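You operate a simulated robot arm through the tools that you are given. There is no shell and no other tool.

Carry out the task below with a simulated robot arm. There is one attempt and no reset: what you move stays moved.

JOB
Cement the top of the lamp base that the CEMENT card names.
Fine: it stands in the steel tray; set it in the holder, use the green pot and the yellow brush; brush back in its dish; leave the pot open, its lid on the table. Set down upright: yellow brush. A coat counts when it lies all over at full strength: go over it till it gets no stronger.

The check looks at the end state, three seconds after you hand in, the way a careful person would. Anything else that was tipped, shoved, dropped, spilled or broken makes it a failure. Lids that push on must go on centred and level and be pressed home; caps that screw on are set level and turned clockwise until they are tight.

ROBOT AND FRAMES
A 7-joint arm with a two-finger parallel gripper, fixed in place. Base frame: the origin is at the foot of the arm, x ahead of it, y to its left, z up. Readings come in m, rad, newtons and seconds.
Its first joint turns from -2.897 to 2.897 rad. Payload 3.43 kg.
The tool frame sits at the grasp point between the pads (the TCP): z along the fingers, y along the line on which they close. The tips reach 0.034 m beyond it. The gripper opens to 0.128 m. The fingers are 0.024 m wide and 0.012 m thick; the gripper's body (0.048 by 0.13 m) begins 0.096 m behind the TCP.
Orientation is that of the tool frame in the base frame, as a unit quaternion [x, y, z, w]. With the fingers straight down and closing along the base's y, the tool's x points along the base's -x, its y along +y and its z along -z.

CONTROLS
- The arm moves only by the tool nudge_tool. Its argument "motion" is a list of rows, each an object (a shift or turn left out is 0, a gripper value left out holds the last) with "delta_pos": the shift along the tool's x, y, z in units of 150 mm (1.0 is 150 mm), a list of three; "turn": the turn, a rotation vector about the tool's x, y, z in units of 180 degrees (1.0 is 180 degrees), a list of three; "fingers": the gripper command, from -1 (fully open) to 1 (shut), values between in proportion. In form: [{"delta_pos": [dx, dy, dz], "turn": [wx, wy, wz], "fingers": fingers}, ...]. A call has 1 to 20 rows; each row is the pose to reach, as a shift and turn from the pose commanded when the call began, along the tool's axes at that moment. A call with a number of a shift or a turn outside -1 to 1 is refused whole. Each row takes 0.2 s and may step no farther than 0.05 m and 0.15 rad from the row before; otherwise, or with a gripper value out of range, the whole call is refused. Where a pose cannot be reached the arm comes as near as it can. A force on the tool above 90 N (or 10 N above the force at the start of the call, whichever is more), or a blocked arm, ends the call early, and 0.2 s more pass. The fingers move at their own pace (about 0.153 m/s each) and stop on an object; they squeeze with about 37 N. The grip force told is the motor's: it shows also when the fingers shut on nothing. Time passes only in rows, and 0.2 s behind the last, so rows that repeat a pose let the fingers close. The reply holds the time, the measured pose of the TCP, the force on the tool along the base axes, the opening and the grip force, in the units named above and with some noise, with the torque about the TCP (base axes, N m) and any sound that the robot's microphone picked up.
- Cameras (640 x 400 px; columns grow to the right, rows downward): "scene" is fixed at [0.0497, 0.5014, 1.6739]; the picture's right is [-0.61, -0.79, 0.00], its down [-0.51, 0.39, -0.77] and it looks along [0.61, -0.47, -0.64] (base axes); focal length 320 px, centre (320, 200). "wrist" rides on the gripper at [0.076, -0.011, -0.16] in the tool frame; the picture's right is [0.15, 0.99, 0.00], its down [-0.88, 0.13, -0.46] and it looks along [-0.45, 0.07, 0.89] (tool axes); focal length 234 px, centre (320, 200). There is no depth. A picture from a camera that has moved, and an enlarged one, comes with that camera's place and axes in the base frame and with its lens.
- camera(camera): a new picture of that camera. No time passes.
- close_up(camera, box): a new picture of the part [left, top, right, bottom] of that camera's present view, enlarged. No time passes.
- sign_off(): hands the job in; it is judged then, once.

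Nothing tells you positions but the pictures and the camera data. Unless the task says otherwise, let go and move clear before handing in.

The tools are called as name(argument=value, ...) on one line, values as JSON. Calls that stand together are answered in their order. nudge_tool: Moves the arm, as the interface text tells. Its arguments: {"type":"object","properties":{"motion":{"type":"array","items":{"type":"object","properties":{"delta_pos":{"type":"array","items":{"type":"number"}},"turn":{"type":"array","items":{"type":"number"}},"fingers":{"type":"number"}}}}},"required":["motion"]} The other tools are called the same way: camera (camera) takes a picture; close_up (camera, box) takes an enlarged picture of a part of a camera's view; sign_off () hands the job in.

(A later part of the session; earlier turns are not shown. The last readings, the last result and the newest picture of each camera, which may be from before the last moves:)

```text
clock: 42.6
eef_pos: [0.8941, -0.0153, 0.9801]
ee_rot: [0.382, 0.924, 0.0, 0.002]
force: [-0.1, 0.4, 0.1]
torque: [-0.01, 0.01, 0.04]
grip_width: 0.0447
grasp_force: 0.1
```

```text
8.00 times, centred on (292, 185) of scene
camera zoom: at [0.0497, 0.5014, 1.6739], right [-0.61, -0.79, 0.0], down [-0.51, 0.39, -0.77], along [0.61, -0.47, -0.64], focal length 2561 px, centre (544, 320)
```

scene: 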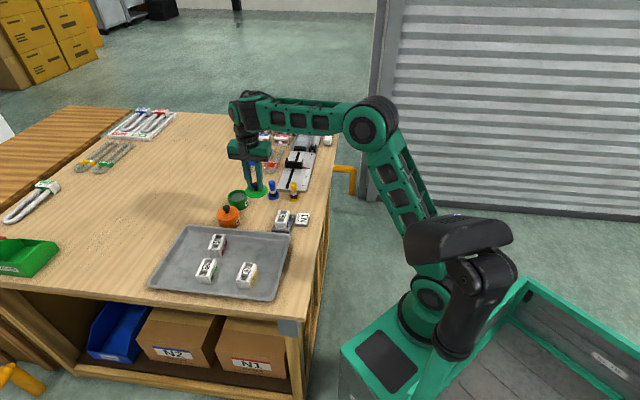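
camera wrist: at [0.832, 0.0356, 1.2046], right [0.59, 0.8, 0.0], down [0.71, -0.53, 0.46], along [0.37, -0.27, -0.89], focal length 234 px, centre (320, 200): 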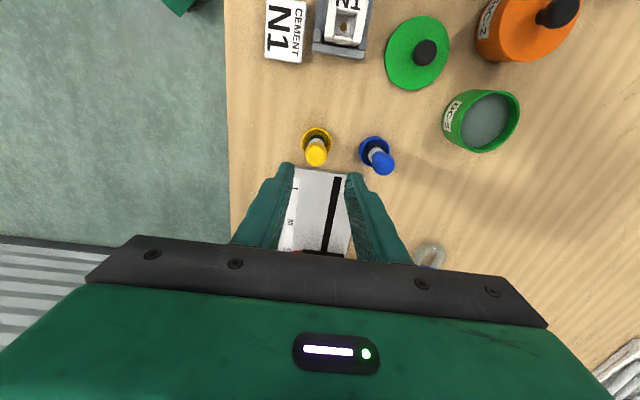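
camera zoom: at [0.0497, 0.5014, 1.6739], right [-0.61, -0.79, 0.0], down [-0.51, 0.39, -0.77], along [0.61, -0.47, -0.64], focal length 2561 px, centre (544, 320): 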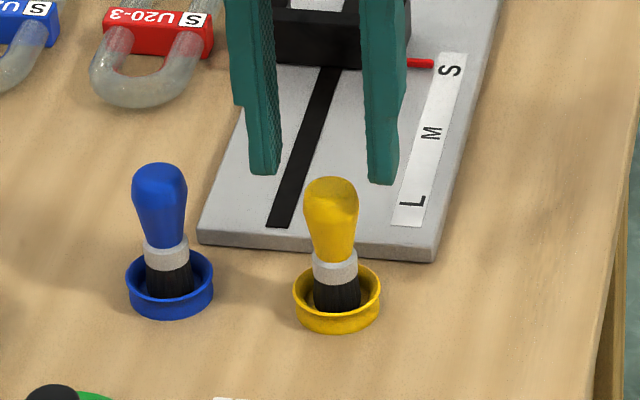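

The brush handle is centred to about 1 mm. I'll nudge that out and descend so the pads meet the widest part of the handle.

nudge_tool(motion=[{"delta_pos": [0, -0.007, 0.1]}, {"delta_pos": [0, -0.007, 0.2]}, {"delta_pos": [0, -0.007, 0.33]}, {"delta_pos": [0, -0.007, 0.33]}])

close_up(camera="wrist", box=[256, 110, 384, 210])

close_up(camera="scene", box=[260, 160, 324, 210])

```text
clock: 43.6
eef_pos: [0.8939, -0.0167, 0.9289]
ee_rot: [0.382, 0.924, 0.0, 0.001]
force: [-0.4, 1.0, 0.8]
torque: [0.02, -0.03, -0.01]
grip_width: 0.0449
grasp_force: 0.1
```

```text
4.00 times, centred on (320, 160) of wrist
camera zoom: at [0.8326, 0.0294, 1.0878], right [0.59, 0.8, 0.0], down [0.71, -0.53, 0.46], along [0.37, -0.27, -0.89], focal length 937 px, centre (320, 360)
```

zoom: 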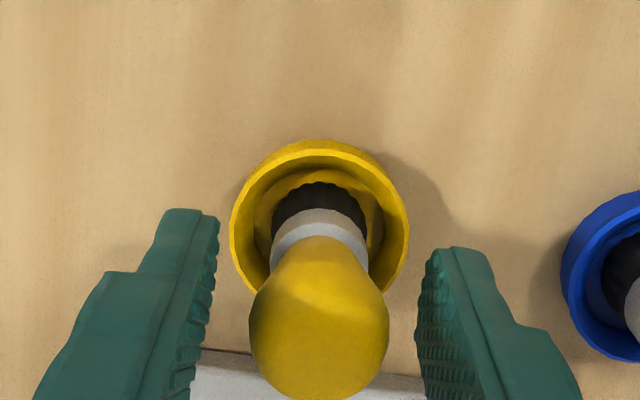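

```text
8.00 times, centred on (292, 185) of scene
camera zoom: at [0.0497, 0.5014, 1.6739], right [-0.61, -0.79, 0.0], down [-0.51, 0.39, -0.77], along [0.61, -0.47, -0.64], focal length 2561 px, centre (544, 320)
```

zoom: 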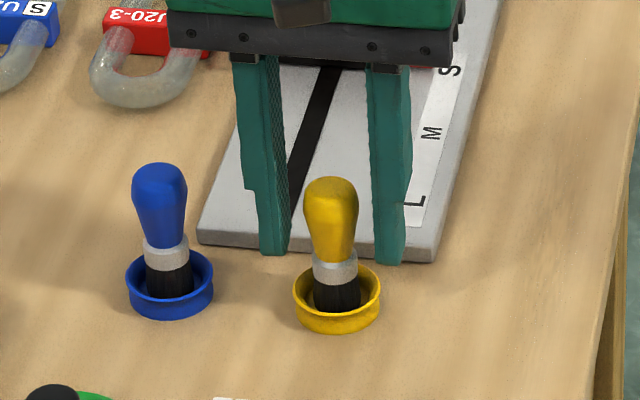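

The fingers straddle the handle well clear of the dish; both views put the brush about 2.5 mm toward +x. I'll correct and close the grip.

nudge_tool(motion=[{"delta_pos": [0.016, -0.003, 0], "fingers": 0.3}, {"delta_pos": [0.016, -0.003, 0], "fingers": 0.5}, {"delta_pos": [0.016, -0.003, 0], "fingers": 1}, {"delta_pos": [0.016, -0.003, 0], "fingers": 1}, {"delta_pos": [0.016, -0.003, 0], "fingers": 1}])

close_up(camera="wrist", box=[256, 110, 384, 210])

close_up(camera="scene", box=[260, 160, 324, 210])

```text
clock: 44.8
eef_pos: [0.8913, -0.0159, 0.9294]
ee_rot: [0.381, 0.924, 0.0, 0.001]
force: [0.0, 0.4, -0.8]
torque: [0.0, 0.02, 0.0]
grip_width: 0.026
grasp_force: 36.5
```

```text
4.00 times, centred on (320, 160) of wrist
camera zoom: at [0.8299, 0.0306, 1.0878], right [0.59, 0.8, 0.0], down [0.71, -0.53, 0.46], along [0.37, -0.27, -0.89], focal length 937 px, centre (320, 360)
```

zoom: 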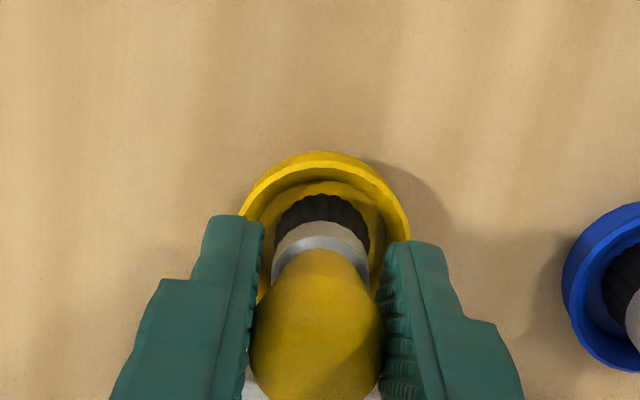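

```text
8.00 times, centred on (292, 185) of scene
camera zoom: at [0.0497, 0.5014, 1.6739], right [-0.61, -0.79, 0.0], down [-0.51, 0.39, -0.77], along [0.61, -0.47, -0.64], focal length 2561 px, centre (544, 320)
```

zoom: 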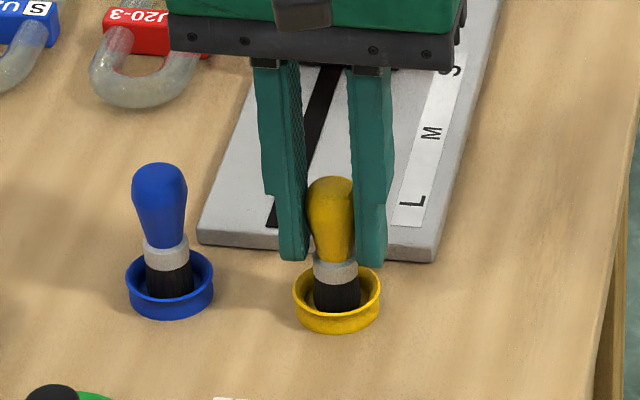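

Gripped at 26.0 mm with the brush upright; the return pose is about (0.892, −0.015, 0.929). I'll lift straight up.

nudge_tool(motion=[{"delta_pos": [0, 0, -0.05]}, {"delta_pos": [0, 0, -0.15]}, {"delta_pos": [0, 0, -0.35]}, {"delta_pos": [0, 0, -0.6]}, {"delta_pos": [0, 0, -0.8]}, {"delta_pos": [0, 0, -0.8]}])

camera(camera="wrist")

close_up(camera="scene", box=[250, 130, 330, 210])

```text
clock: 46.2
eef_pos: [0.8922, -0.0146, 1.048]
ee_rot: [0.382, 0.924, 0.0, 0.002]
force: [-0.1, -0.5, -0.4]
torque: [-0.01, 0.05, 0.02]
grip_width: 0.0261
grasp_force: 36.8
```

```text
taken
camera wrist: at [0.83, 0.0313, 1.2069], right [0.59, 0.8, 0.0], down [0.71, -0.53, 0.46], along [0.37, -0.27, -0.89], focal length 234 px, centre (320, 200)
```

wrist: 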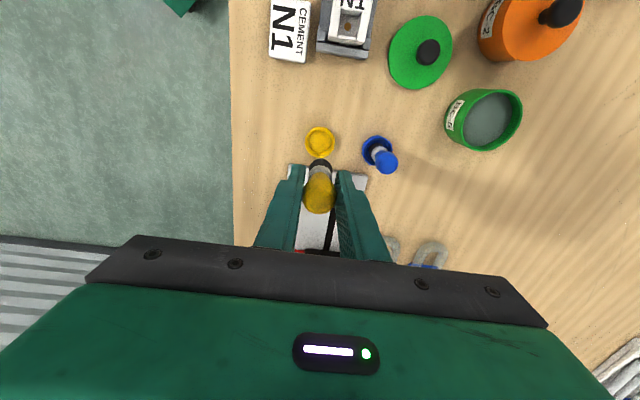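

```text
5.00 times, centred on (290, 170) of scene
camera zoom: at [0.0497, 0.5014, 1.6739], right [-0.61, -0.79, 0.0], down [-0.51, 0.39, -0.77], along [0.61, -0.47, -0.64], focal length 1600 px, centre (470, 350)
```

zoom: 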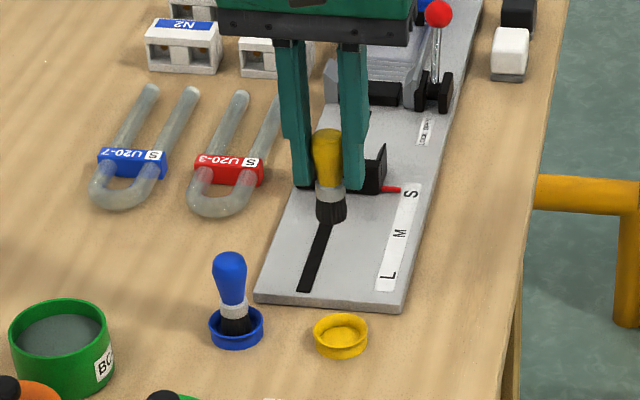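

The brush is out and its dish stayed in place. I'll carry it high over to the open green pot.

nudge_tool(motion=[{"delta_pos": [0.08, 0.23, 0]}, {"delta_pos": [0.16, 0.46, 0]}, {"delta_pos": [0.23, 0.66, 0]}])

nudge_tool(motion=[{"delta_pos": [0.08, 0.23, 0]}, {"delta_pos": [0.16, 0.46, 0]}, {"delta_pos": [0.231, 0.667, 0]}, {"delta_pos": [0.231, 0.667, 0]}])

camera(camera="wrist")

close_up(camera="wrist", box=[256, 90, 384, 210])

close_up(camera="scene", box=[200, 150, 280, 210])

```text
clock: 47.0
eef_pos: [0.9367, 0.0774, 1.0487]
ee_rot: [0.382, 0.924, -0.001, 0.002]
force: [-0.4, -0.8, -0.3]
torque: [0.01, -0.04, 0.02]
grip_width: 0.026
grasp_force: 36.6
```

```text
clock: 48.0
eef_pos: [0.9859, 0.1748, 1.0494]
ee_rot: [0.382, 0.924, -0.001, 0.0]
force: [-0.6, -0.7, 0.4]
torque: [0.02, 0.02, -0.01]
grip_width: 0.0261
grasp_force: 37.1
```

```text
taken
camera wrist: at [0.9241, 0.2211, 1.2072], right [0.59, 0.8, 0.0], down [0.71, -0.53, 0.46], along [0.37, -0.27, -0.89], focal length 234 px, centre (320, 200)
```

wrist: 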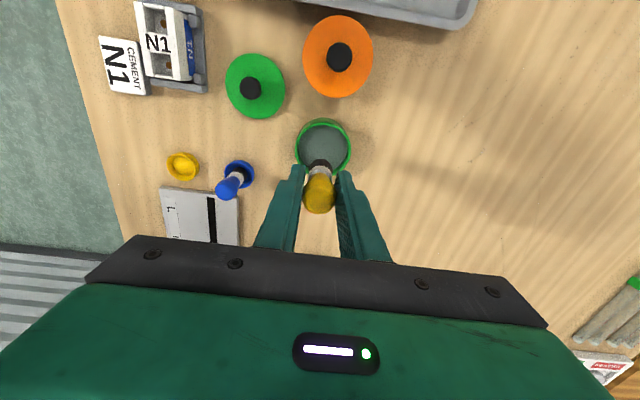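

```text
3.33 times, centred on (320, 150) of wrist
camera zoom: at [0.9241, 0.2211, 1.2072], right [0.59, 0.8, 0.0], down [0.71, -0.53, 0.46], along [0.37, -0.27, -0.89], focal length 781 px, centre (320, 367)
```

zoom: 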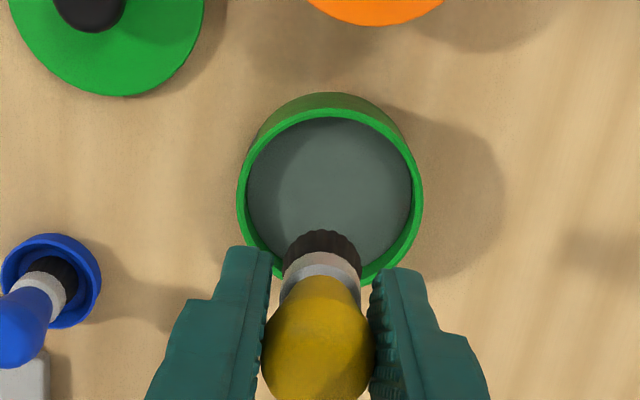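

```text
6.67 times, centred on (240, 180) of scene
camera zoom: at [0.0497, 0.5014, 1.6739], right [-0.61, -0.79, 0.0], down [-0.51, 0.39, -0.77], along [0.61, -0.47, -0.64], focal length 2134 px, centre (853, 333)
```

zoom: 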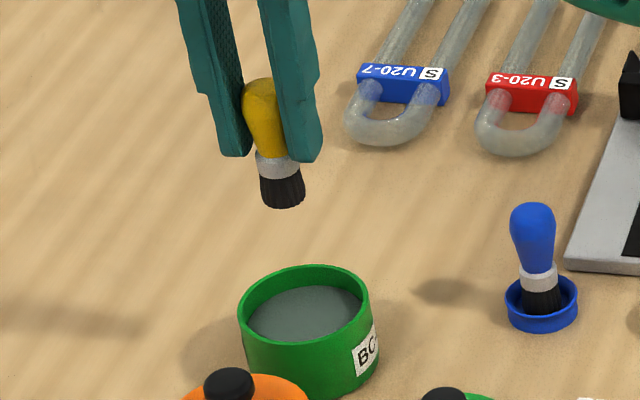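

The brush hangs over the pot about 5 mm off centre; cement level is roughly z 0.885. I'll centre and lower the bristles about 10 mm into the cement.

nudge_tool(motion=[{"delta_pos": [-0.013, 0.033, 0.1]}, {"delta_pos": [-0.013, 0.033, 0.3]}, {"delta_pos": [-0.013, 0.033, 0.5]}, {"delta_pos": [-0.013, 0.033, 0.62]}, {"delta_pos": [-0.013, 0.033, 0.69]}, {"delta_pos": [-0.013, 0.033, 0.69]}])

close_up(camera="wrist", box=[256, 90, 384, 210])

close_up(camera="scene", box=[200, 160, 280, 220])

```text
clock: 49.4
eef_pos: [0.9895, 0.1758, 0.9474]
ee_rot: [0.383, 0.924, 0.001, 0.003]
force: [3.1, 1.5, 30.9]
torque: [-0.16, -0.17, 0.02]
grip_width: 0.0264
grasp_force: 37.5
```

```text
3.33 times, centred on (320, 150) of wrist
camera zoom: at [0.9272, 0.222, 1.1057], right [0.59, 0.8, 0.0], down [0.71, -0.53, 0.46], along [0.37, -0.27, -0.89], focal length 781 px, centre (320, 367)
```

zoom: 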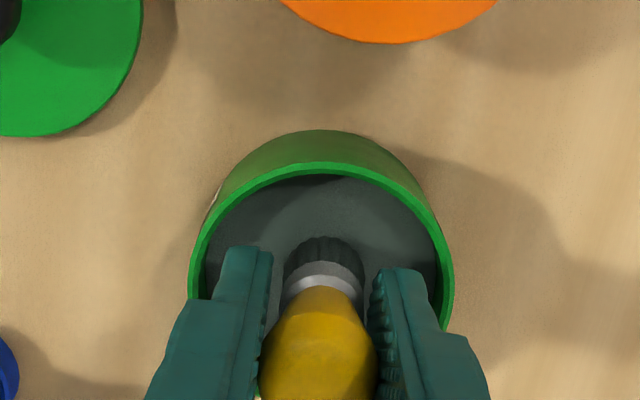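

```text
6.67 times, centred on (240, 190) of scene
camera zoom: at [0.0497, 0.5014, 1.6739], right [-0.61, -0.79, 0.0], down [-0.51, 0.39, -0.77], along [0.61, -0.47, -0.64], focal length 2134 px, centre (853, 267)
```

zoom: 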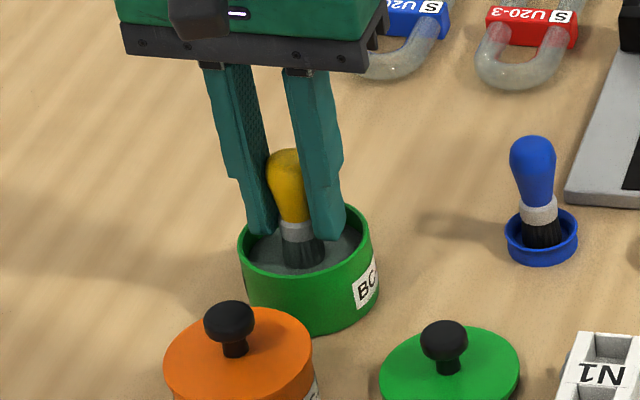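

The brush met firm cement: 31 N at z 0.947, so the surface is near z 0.88 and I pressed a bit hard. I'll ease up, swirl lightly, then lift to see whether the bristles are loaded.

nudge_tool(motion=[{"delta_pos": [0, 0, -0.01]}, {"delta_pos": [0.02, 0, -0.01]}, {"delta_pos": [0, 0.02, -0.01]}, {"delta_pos": [-0.02, 0, -0.01]}, {"delta_pos": [0, -0.02, -0.01]}, {"delta_pos": [0, 0, -0.01]}])

nudge_tool(motion=[{"delta_pos": [0, 0, -0.1]}, {"delta_pos": [0, 0, -0.3]}, {"delta_pos": [0, 0, -0.55]}, {"delta_pos": [0, 0, -0.65]}, {"delta_pos": [0, 0, -0.65]}])

close_up(camera="wrist", box=[256, 90, 384, 210])

close_up(camera="scene", box=[210, 150, 274, 210])

```text
clock: 50.8
eef_pos: [0.9878, 0.176, 0.9479]
ee_rot: [0.382, 0.924, 0.0, 0.001]
force: [-0.6, -0.8, 2.6]
torque: [-0.09, -0.02, -0.01]
grip_width: 0.0263
grasp_force: 37.3
```

```text
clock: 52.0
eef_pos: [0.9901, 0.1771, 1.0441]
ee_rot: [0.381, 0.925, 0.0, 0.0]
force: [0.8, 1.2, -0.3]
torque: [0.02, 0.03, 0.02]
grip_width: 0.0261
grasp_force: 37.1
```

```text
3.33 times, centred on (320, 150) of wrist
camera zoom: at [0.9285, 0.2231, 1.2032], right [0.59, 0.8, 0.0], down [0.72, -0.53, 0.46], along [0.37, -0.27, -0.89], focal length 781 px, centre (320, 367)
```

zoom: 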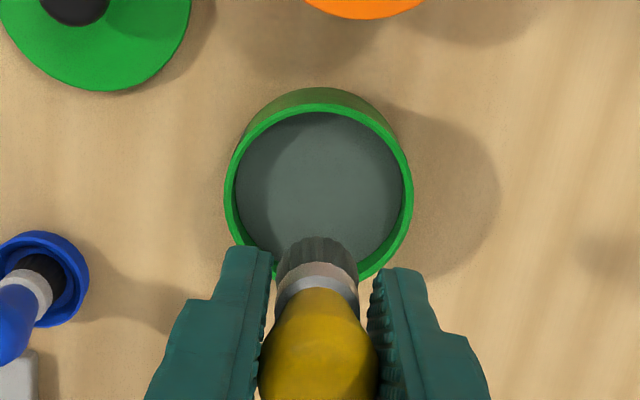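

```text
6.67 times, centred on (242, 180) of scene
camera zoom: at [0.0497, 0.5014, 1.6739], right [-0.61, -0.79, 0.0], down [-0.51, 0.39, -0.77], along [0.61, -0.47, -0.64], focal length 2134 px, centre (840, 333)
```

zoom: 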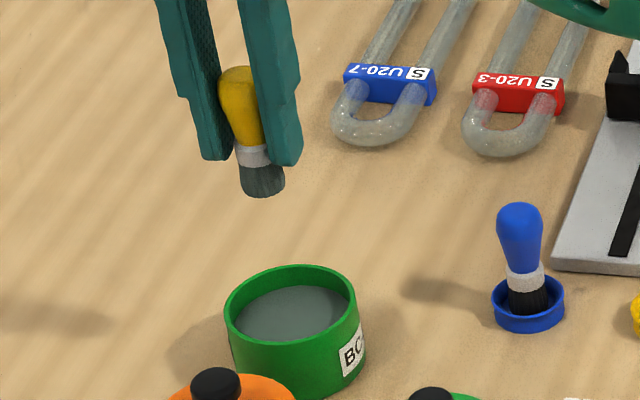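

The bristles are now grey and loaded, and the brush is still vertical in the grip. I'll carry it over to N1 in the holder.

nudge_tool(motion=[{"delta_pos": [0.1, -0.22, 0]}, {"delta_pos": [0.2, -0.44, 0]}, {"delta_pos": [0.29, -0.65, 0]}])

nudge_tool(motion=[{"delta_pos": [0.1, -0.22, 0]}, {"delta_pos": [0.2, -0.44, 0]}, {"delta_pos": [0.29, -0.637, 0]}, {"delta_pos": [0.29, -0.637, 0.13]}, {"delta_pos": [0.29, -0.637, 0.3]}, {"delta_pos": [0.29, -0.637, 0.3]}])

camera(camera="wrist")

close_up(camera="wrist", box=[256, 90, 384, 210])

close_up(camera="scene", box=[250, 170, 330, 240])

```text
clock: 52.8
eef_pos: [0.8896, 0.1369, 1.0447]
ee_rot: [0.382, 0.924, -0.001, 0.001]
force: [0.6, 0.2, -1.3]
torque: [-0.04, 0.04, -0.01]
grip_width: 0.0263
grasp_force: 36.9
```

```text
clock: 54.2
eef_pos: [0.7906, 0.1008, 0.9993]
ee_rot: [0.382, 0.924, 0.001, 0.001]
force: [-0.5, 0.1, -0.7]
torque: [0.02, -0.03, -0.01]
grip_width: 0.0263
grasp_force: 37.7
```

```text
taken
camera wrist: at [0.7283, 0.148, 1.1583], right [0.59, 0.8, 0.0], down [0.71, -0.53, 0.46], along [0.37, -0.27, -0.89], focal length 234 px, centre (320, 200)
```

wrist: 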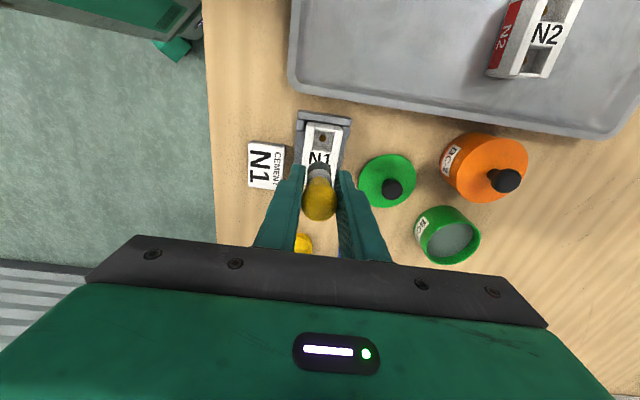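

```text
3.33 times, centred on (320, 150) of wrist
camera zoom: at [0.7283, 0.148, 1.1583], right [0.59, 0.8, 0.0], down [0.71, -0.53, 0.46], along [0.37, -0.27, -0.89], focal length 781 px, centre (320, 367)
```

zoom: 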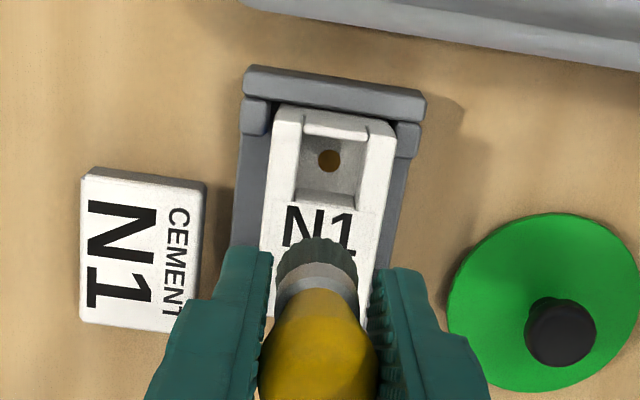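

```text
5.71 times, centred on (290, 205) of scene
camera zoom: at [0.0497, 0.5014, 1.6739], right [-0.61, -0.79, 0.0], down [-0.51, 0.39, -0.77], along [0.61, -0.47, -0.64], focal length 1829 px, centre (491, 171)
```

zoom: 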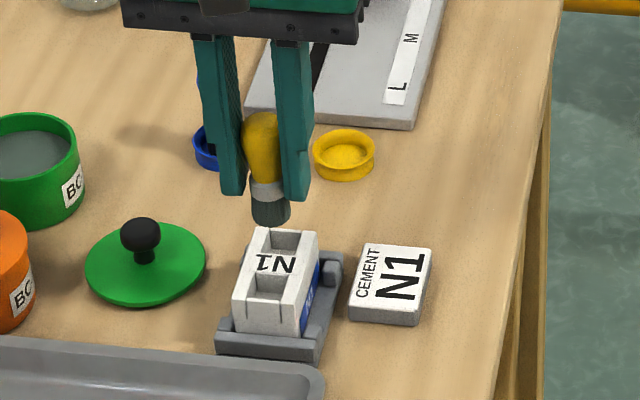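

N1 is centred 2 mm toward +x of the TCP and the brush tip sits about 4 mm toward −x, so I'll shift 6 mm in +x. Then I'll lower gently to find contact on top of N1.

nudge_tool(motion=[{"delta_pos": [0.04, 0.007, 0.0]}, {"delta_pos": [0.04, 0.007, 0.1]}, {"delta_pos": [0.04, 0.007, 0.16]}, {"delta_pos": [0.04, 0.007, 0.16]}])

close_up(camera="scene", box=[254, 185, 318, 235])

close_up(camera="wrist", box=[256, 90, 384, 210])

```text
clock: 55.2
eef_pos: [0.7871, 0.1069, 0.974]
ee_rot: [0.382, 0.924, 0.001, 0.0]
force: [0.4, -1.2, -0.9]
torque: [0.0, -0.02, 0.03]
grip_width: 0.0263
grasp_force: 36.7
```

```text
8.00 times, centred on (286, 210) of scene
camera zoom: at [0.0497, 0.5014, 1.6739], right [-0.61, -0.79, 0.0], down [-0.51, 0.39, -0.77], along [0.61, -0.47, -0.64], focal length 2561 px, centre (592, 120)
```

zoom: 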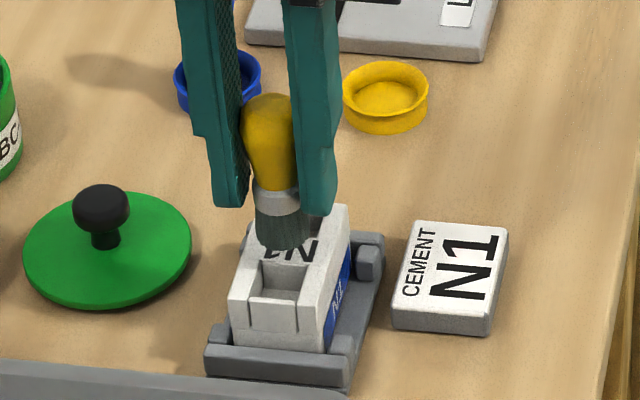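

```text
3.33 times, centred on (320, 150) of wrist
camera zoom: at [0.725, 0.1529, 1.133], right [0.59, 0.8, 0.0], down [0.71, -0.53, 0.46], along [0.37, -0.27, -0.89], focal length 781 px, centre (320, 367)
```

zoom: 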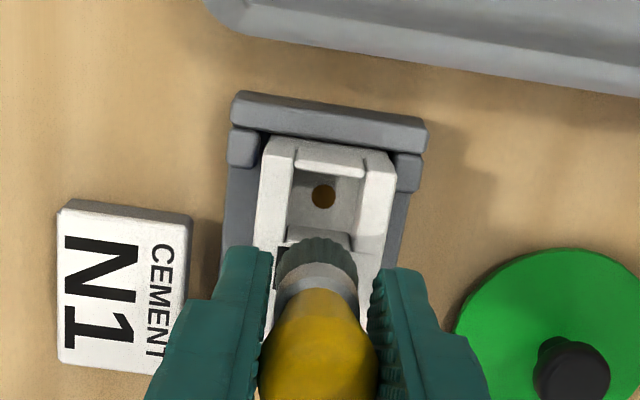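

The bristles hover just above the bridge of N1. I'll lower in 1.5 mm steps until a light contact force appears.

nudge_tool(motion=[{"delta_pos": [0, 0, 0.02]}, {"delta_pos": [0, 0, 0.02]}])

nudge_tool(motion=[{"delta_pos": [0, 0, 0.01]}, {"delta_pos": [0, 0, 0.01]}])

nudge_tool(motion=[{"delta_pos": [0, 0, 0.01]}, {"delta_pos": [0, 0, 0.01]}])

close_up(camera="scene", box=[254, 185, 318, 235])

```text
clock: 55.8
eef_pos: [0.7869, 0.1059, 0.9725]
ee_rot: [0.382, 0.924, 0.001, 0.002]
force: [0.1, 0.3, -0.8]
torque: [0.01, 0.0, 0.02]
grip_width: 0.0265
grasp_force: 37.2
```

```text
clock: 56.4
eef_pos: [0.7863, 0.1068, 0.9694]
ee_rot: [0.382, 0.924, 0.001, 0.001]
force: [0.5, 0.0, -0.8]
torque: [-0.01, -0.01, -0.04]
grip_width: 0.0262
grasp_force: 37.0
```

```text
clock: 57.0
eef_pos: [0.7866, 0.105, 0.9684]
ee_rot: [0.382, 0.924, 0.001, 0.001]
force: [0.0, 0.4, -0.5]
torque: [-0.04, 0.01, 0.0]
grip_width: 0.0262
grasp_force: 37.1
```

```text
8.00 times, centred on (286, 210) of scene
camera zoom: at [0.0497, 0.5014, 1.6739], right [-0.61, -0.79, 0.0], down [-0.51, 0.39, -0.77], along [0.61, -0.47, -0.64], focal length 2561 px, centre (592, 120)
```

zoom: 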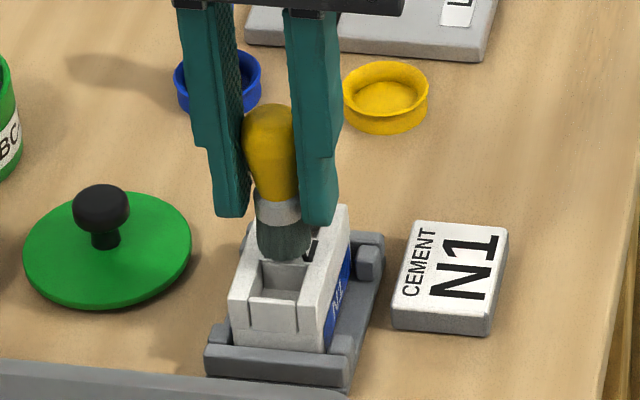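

No contact yet at z 0.968. I'll continue down in 1.5 mm steps.

nudge_tool(motion=[{"delta_pos": [0, 0, 0.01]}, {"delta_pos": [0, 0, 0.01]}])

nudge_tool(motion=[{"delta_pos": [0, 0, 0.01]}, {"delta_pos": [0, 0, 0.01]}])

close_up(camera="scene", box=[254, 185, 318, 235])

```text
clock: 57.6
eef_pos: [0.7875, 0.1065, 0.9668]
ee_rot: [0.381, 0.924, 0.001, 0.001]
force: [0.4, 0.6, -0.4]
torque: [-0.03, 0.0, -0.01]
grip_width: 0.0258
grasp_force: 36.5
```

```text
clock: 58.2
eef_pos: [0.7868, 0.1066, 0.9648]
ee_rot: [0.382, 0.924, 0.001, 0.001]
force: [-0.1, 0.1, 0.2]
torque: [-0.02, 0.0, -0.01]
grip_width: 0.0261
grasp_force: 37.1
```

```text
8.00 times, centred on (286, 210) of scene
camera zoom: at [0.0497, 0.5014, 1.6739], right [-0.61, -0.79, 0.0], down [-0.51, 0.39, -0.77], along [0.61, -0.47, -0.64], focal length 2561 px, centre (592, 120)
```

zoom: 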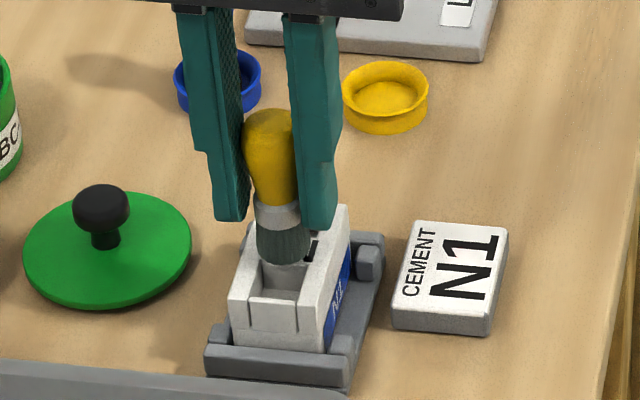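

Still no force; contact must be very near. Continuing with small steps.

nudge_tool(motion=[{"delta_pos": [0, 0, 0.01]}, {"delta_pos": [0, 0, 0.01]}])

nudge_tool(motion=[{"delta_pos": [0, 0, 0.008]}, {"delta_pos": [0, 0, 0.008]}])

close_up(camera="scene", box=[254, 185, 318, 235])

```text
clock: 58.8
eef_pos: [0.7887, 0.1077, 0.964]
ee_rot: [0.382, 0.924, 0.001, 0.001]
force: [-0.3, -0.3, -0.5]
torque: [-0.02, -0.01, -0.02]
grip_width: 0.0258
grasp_force: 37.1
```

```text
clock: 59.4
eef_pos: [0.7878, 0.1073, 0.9641]
ee_rot: [0.382, 0.924, 0.001, 0.001]
force: [0.2, -0.7, -1.0]
torque: [0.0, 0.02, 0.0]
grip_width: 0.0263
grasp_force: 36.9
```

```text
8.00 times, centred on (286, 210) of scene
camera zoom: at [0.0497, 0.5014, 1.6739], right [-0.61, -0.79, 0.0], down [-0.51, 0.39, -0.77], along [0.61, -0.47, -0.64], focal length 2561 px, centre (592, 120)
```

zoom: 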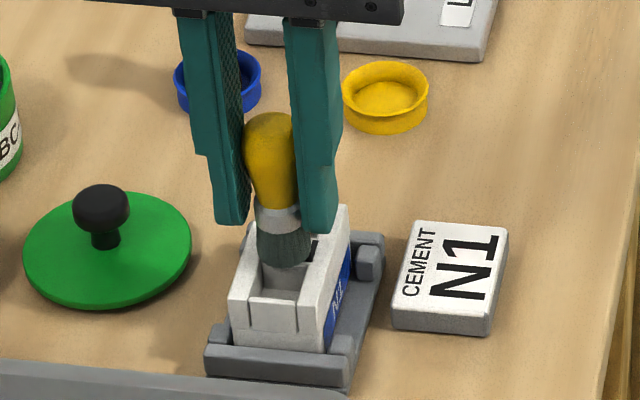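

Still no contact force. I'll check the wrist view and keep stepping down.

nudge_tool(motion=[{"delta_pos": [0, 0, 0.01]}, {"delta_pos": [0, 0, 0.01]}])

nudge_tool(motion=[{"delta_pos": [0, 0, 0.01]}, {"delta_pos": [0, 0, 0.01]}])

close_up(camera="wrist", box=[272, 110, 368, 180])

close_up(camera="scene", box=[264, 195, 304, 228])

```text
clock: 60.0
eef_pos: [0.7874, 0.1059, 0.961]
ee_rot: [0.382, 0.924, 0.0, 0.001]
force: [0.3, -0.1, -1.2]
torque: [-0.03, 0.0, -0.01]
grip_width: 0.0262
grasp_force: 36.6
```

```text
clock: 60.6
eef_pos: [0.7869, 0.1073, 0.9597]
ee_rot: [0.381, 0.924, 0.0, 0.002]
force: [0.0, -0.6, 5.2]
torque: [-0.09, -0.1, -0.02]
grip_width: 0.0262
grasp_force: 37.5
```

```text
5.71 times, centred on (320, 145) of wrist
camera zoom: at [0.7253, 0.1528, 1.1194], right [0.59, 0.8, 0.0], down [0.71, -0.53, 0.46], along [0.37, -0.27, -0.89], focal length 1338 px, centre (320, 514)
```

zoom: 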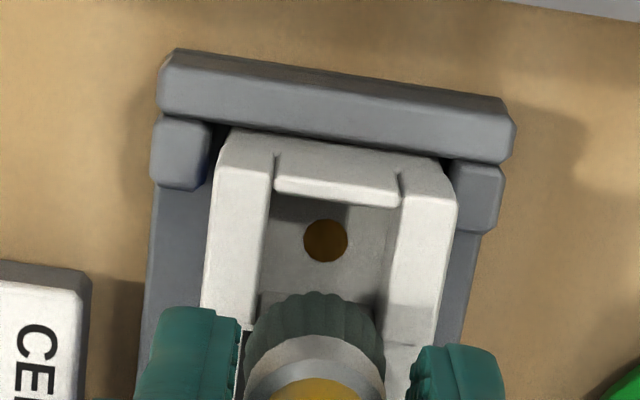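

```text
12.12 times, centred on (284, 212) of scene
camera zoom: at [0.0497, 0.5014, 1.6739], right [-0.61, -0.79, 0.0], down [-0.51, 0.39, -0.77], along [0.61, -0.47, -0.64], focal length 3880 px, centre (756, 61)
```

zoom: 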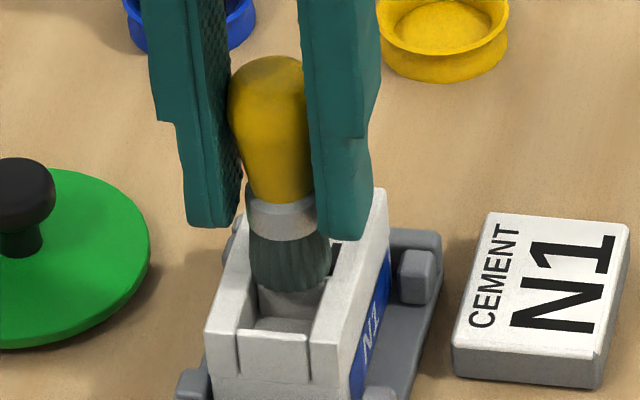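

Contact found at z 0.9597 with 5 N, and the brush is centred on N1. I'll start stroking along the length at this height and look at the result.

nudge_tool(motion=[{"delta_pos": [0.06, 0, 0]}, {"delta_pos": [0.12, 0, 0]}, {"delta_pos": [0.18, 0, 0]}, {"delta_pos": [0.12, 0, 0]}, {"delta_pos": [0.06, 0, 0]}, {"delta_pos": [0, 0, 0]}, {"delta_pos": [-0.06, 0, 0]}, {"delta_pos": [-0.12, 0, 0]}, {"delta_pos": [-0.18, 0, 0]}, {"delta_pos": [-0.12, 0, 0]}, {"delta_pos": [-0.06, 0, 0]}, {"delta_pos": [0, 0, 0]}])

close_up(camera="scene", box=[264, 195, 304, 228])

close_up(camera="wrist", box=[272, 110, 368, 180])

```text
clock: 63.2
eef_pos: [0.7861, 0.1064, 0.9608]
ee_rot: [0.384, 0.923, 0.0, 0.003]
force: [3.3, -4.5, 17.5]
torque: [-0.25, -0.28, 0.02]
grip_width: 0.0259
grasp_force: 37.1
```

```text
12.12 times, centred on (284, 212) of scene
camera zoom: at [0.0497, 0.5014, 1.6739], right [-0.61, -0.79, 0.0], down [-0.51, 0.39, -0.77], along [0.61, -0.47, -0.64], focal length 3880 px, centre (756, 61)
```

zoom: 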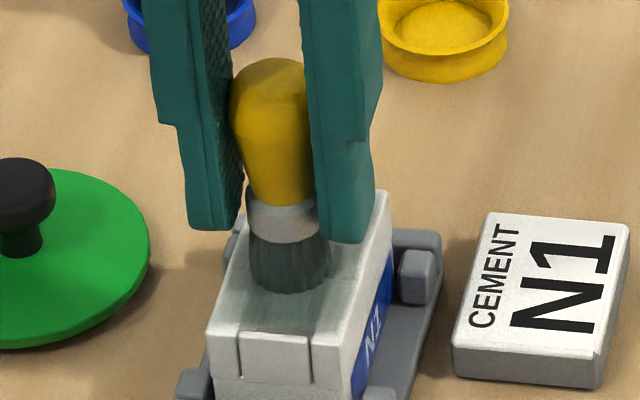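

```text
5.71 times, centred on (320, 145) of wrist
camera zoom: at [0.7245, 0.1529, 1.119], right [0.6, 0.8, 0.0], down [0.71, -0.53, 0.46], along [0.37, -0.27, -0.89], focal length 1338 px, centre (320, 514)
```

zoom: 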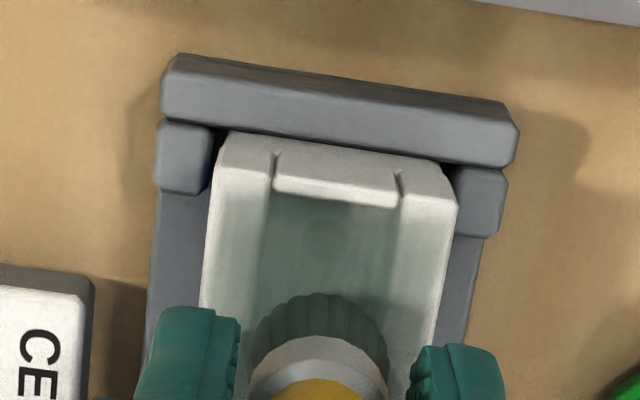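

A translucent coat is appearing across the whole top plane. Force rose to 17 N, so I'll ease up 1 mm and stroke the +y and −y lanes.

nudge_tool(motion=[{"delta_pos": [0, 0.04, -0.006]}, {"delta_pos": [0, 0.08, -0.006]}, {"delta_pos": [0.06, 0.08, -0.006]}, {"delta_pos": [0.12, 0.08, -0.006]}, {"delta_pos": [0.19, 0.08, -0.006]}, {"delta_pos": [0.12, 0.08, -0.006]}, {"delta_pos": [0.06, 0.08, -0.006]}, {"delta_pos": [0, 0.08, -0.006]}, {"delta_pos": [-0.06, 0.08, -0.006]}, {"delta_pos": [-0.12, 0.08, -0.006]}, {"delta_pos": [-0.18, 0.08, -0.006]}, {"delta_pos": [-0.18, 0.0, -0.006]}, {"delta_pos": [-0.18, -0.08, -0.006]}, {"delta_pos": [-0.12, -0.08, -0.006]}, {"delta_pos": [-0.06, -0.08, -0.006]}, {"delta_pos": [0, -0.08, -0.006]}, {"delta_pos": [0.06, -0.08, -0.006]}, {"delta_pos": [0.12, -0.08, -0.006]}, {"delta_pos": [0.19, -0.08, -0.006]}, {"delta_pos": [0.12, -0.08, -0.006]}])

close_up(camera="scene", box=[264, 195, 304, 228])

close_up(camera="wrist", box=[272, 110, 368, 180])

```text
clock: 67.4
eef_pos: [0.7665, 0.1115, 0.9616]
ee_rot: [0.382, 0.924, 0.001, 0.001]
force: [0.1, 0.5, -1.1]
torque: [0.0, 0.04, -0.04]
grip_width: 0.0259
grasp_force: 37.3
```

```text
12.12 times, centred on (284, 212) of scene
camera zoom: at [0.0497, 0.5014, 1.6739], right [-0.61, -0.79, 0.0], down [-0.51, 0.39, -0.77], along [0.61, -0.47, -0.64], focal length 3880 px, centre (756, 61)
```

zoom: 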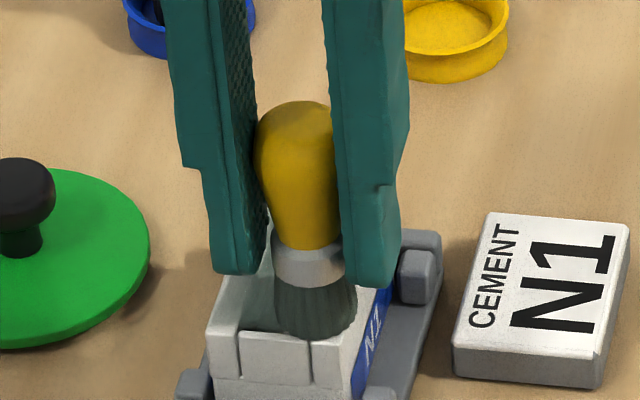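

```text
5.71 times, centred on (320, 145) of wrist
camera zoom: at [0.7038, 0.1574, 1.1199], right [0.59, 0.8, 0.0], down [0.71, -0.53, 0.46], along [0.37, -0.27, -0.89], focal length 1338 px, centre (320, 514)
```

zoom: 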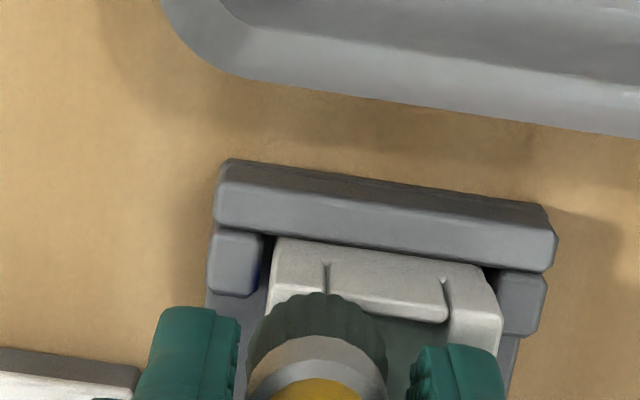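

Contact seems to have been lost during part of that pass. I'll lift up and inspect the coat.

nudge_tool(motion=[{"delta_pos": [0, 0, -0.1]}, {"delta_pos": [-0.12, 0.08, -0.4]}, {"delta_pos": [-0.12, 0.08, -0.4]}])

close_up(camera="scene", box=[264, 195, 304, 228])

close_up(camera="wrist", box=[272, 100, 368, 180])

```text
clock: 68.2
eef_pos: [0.7856, 0.1066, 1.0207]
ee_rot: [0.383, 0.924, 0.0, 0.0]
force: [0.1, -0.5, -1.4]
torque: [0.0, 0.0, -0.02]
grip_width: 0.0264
grasp_force: 37.4
```

```text
12.12 times, centred on (284, 212) of scene
camera zoom: at [0.0497, 0.5014, 1.6739], right [-0.61, -0.79, 0.0], down [-0.51, 0.39, -0.77], along [0.61, -0.47, -0.64], focal length 3880 px, centre (756, 61)
```

zoom: 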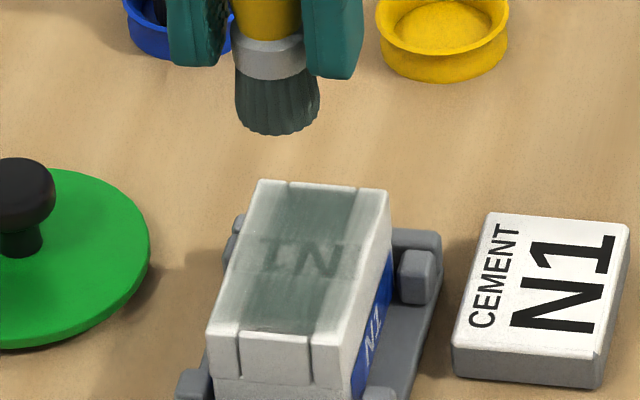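

```text
5.00 times, centred on (320, 140) of wrist
camera zoom: at [0.7245, 0.1519, 1.1796], right [0.59, 0.8, 0.0], down [0.71, -0.53, 0.46], along [0.37, -0.27, -0.89], focal length 1171 px, centre (320, 500)
```

zoom: 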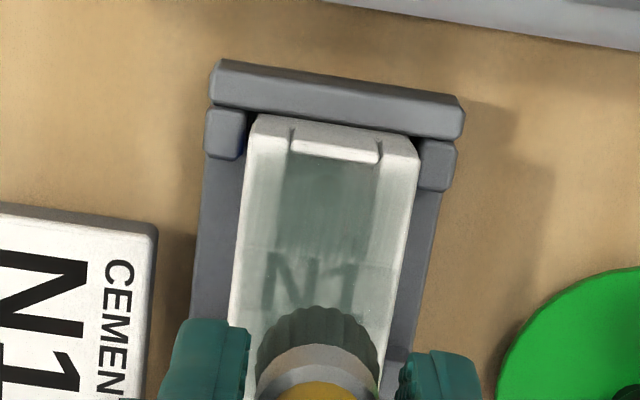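

The centre lane is fairly strong but the side lanes are faint because the brush barely touched there. I'll redo the +y lane at full contact height.

nudge_tool(motion=[{"delta_pos": [0, 0.087, 0.2]}, {"delta_pos": [0, 0.087, 0.38]}, {"delta_pos": [0, 0.087, 0.405]}, {"delta_pos": [0.06, 0.087, 0.405]}, {"delta_pos": [0.12, 0.087, 0.405]}, {"delta_pos": [0.187, 0.087, 0.405]}, {"delta_pos": [0.12, 0.087, 0.405]}, {"delta_pos": [0.06, 0.087, 0.405]}, {"delta_pos": [0, 0.087, 0.405]}, {"delta_pos": [-0.06, 0.087, 0.405]}, {"delta_pos": [-0.12, 0.087, 0.405]}, {"delta_pos": [-0.187, 0.087, 0.405]}, {"delta_pos": [-0.12, 0.087, 0.405]}, {"delta_pos": [-0.06, 0.087, 0.405]}, {"delta_pos": [0, 0.087, 0.405]}])

close_up(camera="scene", box=[264, 195, 304, 228])

close_up(camera="wrist", box=[272, 110, 368, 180])

```text
clock: 71.4
eef_pos: [0.7963, 0.1143, 0.9606]
ee_rot: [0.382, 0.924, 0.0, 0.002]
force: [3.3, -3.0, 13.2]
torque: [-0.31, -0.24, 0.06]
grip_width: 0.0259
grasp_force: 36.5
```

```text
12.12 times, centred on (284, 212) of scene
camera zoom: at [0.0497, 0.5014, 1.6739], right [-0.61, -0.79, 0.0], down [-0.51, 0.39, -0.77], along [0.61, -0.47, -0.64], focal length 3880 px, centre (756, 61)
```

zoom: 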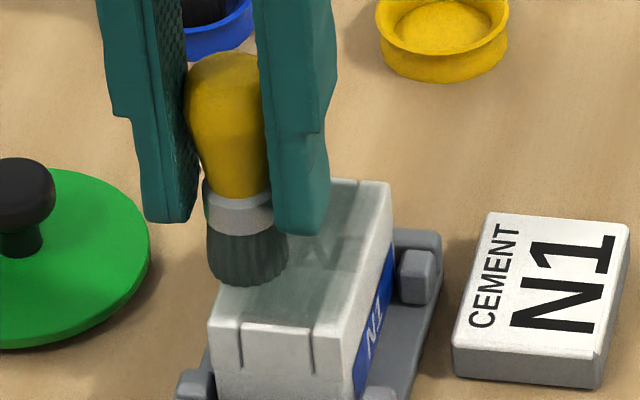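

```text
5.71 times, centred on (320, 145) of wrist
camera zoom: at [0.7347, 0.1613, 1.1192], right [0.59, 0.8, 0.0], down [0.71, -0.53, 0.46], along [0.37, -0.27, -0.89], focal length 1338 px, centre (320, 514)
```

zoom: 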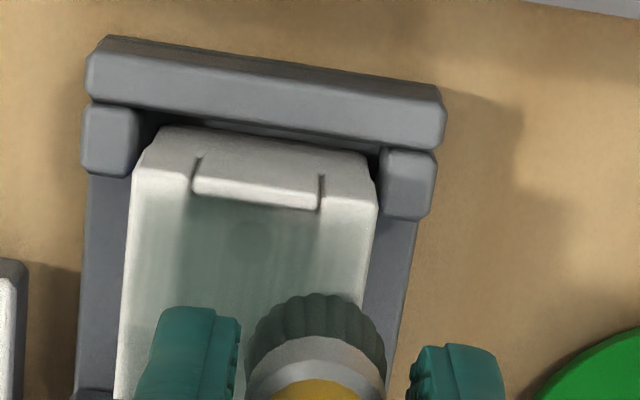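

The +y lane is getting coated with about 13 N of contact. Now the −y lane the same way.

nudge_tool(motion=[{"delta_pos": [0, -0.06, 0]}, {"delta_pos": [0, -0.12, 0]}, {"delta_pos": [0, -0.174, 0]}, {"delta_pos": [0.06, -0.174, 0]}, {"delta_pos": [0.12, -0.174, 0]}, {"delta_pos": [0.187, -0.174, 0]}, {"delta_pos": [0.12, -0.174, 0]}, {"delta_pos": [0.06, -0.174, 0]}, {"delta_pos": [0, -0.174, 0]}, {"delta_pos": [-0.06, -0.174, 0]}, {"delta_pos": [-0.12, -0.174, 0]}, {"delta_pos": [-0.187, -0.174, 0]}, {"delta_pos": [-0.12, -0.174, 0]}, {"delta_pos": [-0.06, -0.174, 0]}, {"delta_pos": [0, -0.174, 0]}])

nudge_tool(motion=[{"delta_pos": [0, 0, -0.1]}, {"delta_pos": [0, 0.087, -0.35]}, {"delta_pos": [0, 0.087, -0.4]}, {"delta_pos": [0, 0.087, -0.4]}])

close_up(camera="scene", box=[264, 195, 304, 228])

close_up(camera="wrist", box=[272, 100, 368, 180])

```text
clock: 74.6
eef_pos: [0.7791, 0.0967, 0.9607]
ee_rot: [0.381, 0.925, 0.0, 0.001]
force: [0.4, -1.5, 6.4]
torque: [-0.15, -0.09, 0.0]
grip_width: 0.0262
grasp_force: 37.4
```

```text
clock: 75.6
eef_pos: [0.7859, 0.1059, 1.0207]
ee_rot: [0.382, 0.924, 0.001, 0.002]
force: [0.3, 0.6, -0.1]
torque: [0.01, -0.02, 0.01]
grip_width: 0.026
grasp_force: 37.1
```

```text
12.12 times, centred on (284, 212) of scene
camera zoom: at [0.0497, 0.5014, 1.6739], right [-0.61, -0.79, 0.0], down [-0.51, 0.39, -0.77], along [0.61, -0.47, -0.64], focal length 3880 px, centre (756, 61)
```

zoom: 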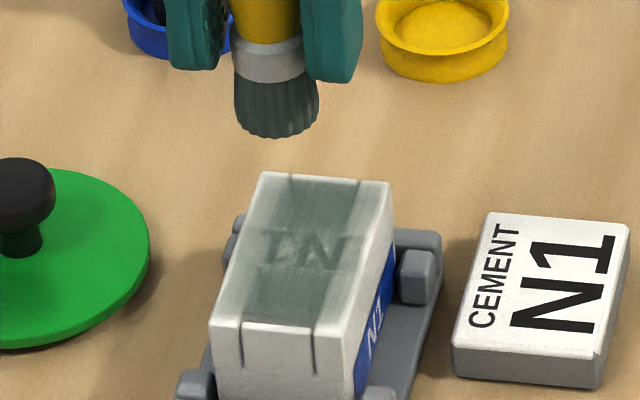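

```text
5.00 times, centred on (320, 140) of wrist
camera zoom: at [0.7247, 0.1521, 1.1782], right [0.59, 0.8, 0.0], down [0.71, -0.53, 0.46], along [0.37, -0.27, -0.89], focal length 1171 px, centre (320, 500)
```

zoom: 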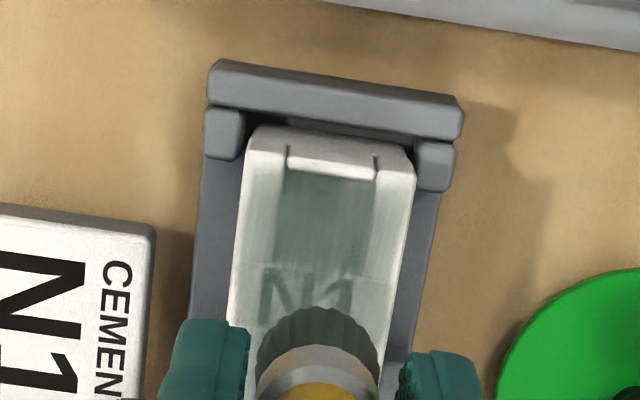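

The base has slid about 3 mm toward the −x wall within the holder's slack, and the centre band is much stronger than the rails. I'll look closer before continuing.

close_up(camera="scene", box=[276, 207, 300, 229])

close_up(camera="scene", box=[276, 217, 304, 235])

close_up(camera="wrist", box=[304, 118, 360, 168])

```text
16.00 times, centred on (288, 218) of scene
camera zoom: at [0.0497, 0.5014, 1.6739], right [-0.61, -0.79, 0.0], down [-0.51, 0.39, -0.77], along [0.61, -0.47, -0.64], focal length 5121 px, centre (832, -88)
```

zoom: 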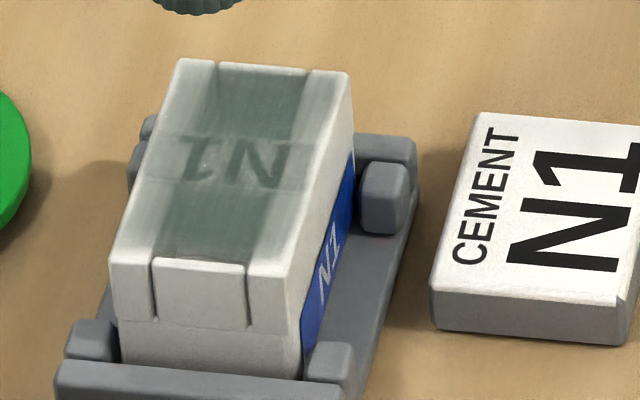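

```text
16.00 times, centred on (290, 226) of scene
camera zoom: at [0.0497, 0.5014, 1.6739], right [-0.61, -0.79, 0.0], down [-0.51, 0.39, -0.77], along [0.61, -0.47, -0.64], focal length 5121 px, centre (800, -216)
```

zoom: 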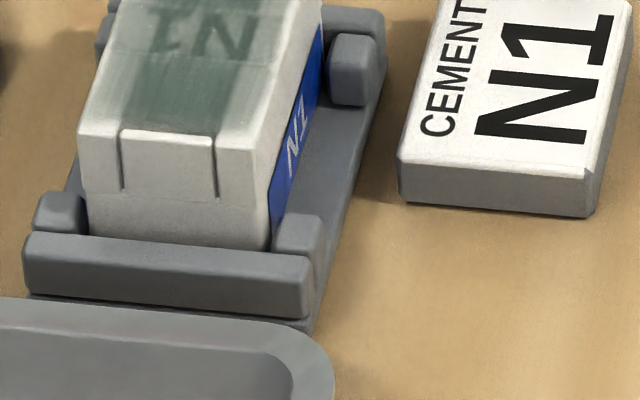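

```text
8.00 times, centred on (332, 143) of wrist
camera zoom: at [0.7247, 0.1521, 1.1782], right [0.59, 0.8, 0.0], down [0.71, -0.53, 0.46], along [0.37, -0.27, -0.89], focal length 1873 px, centre (224, 656)
```

zoom: 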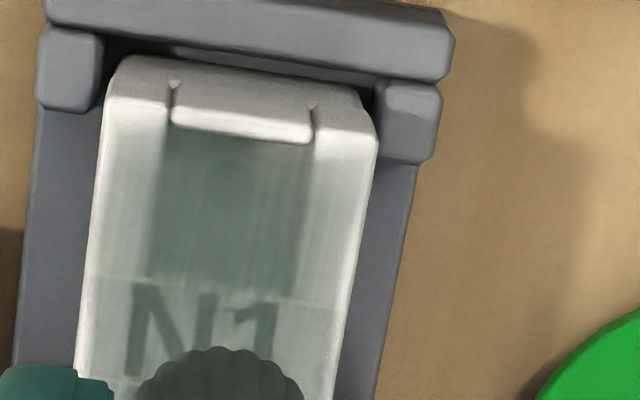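

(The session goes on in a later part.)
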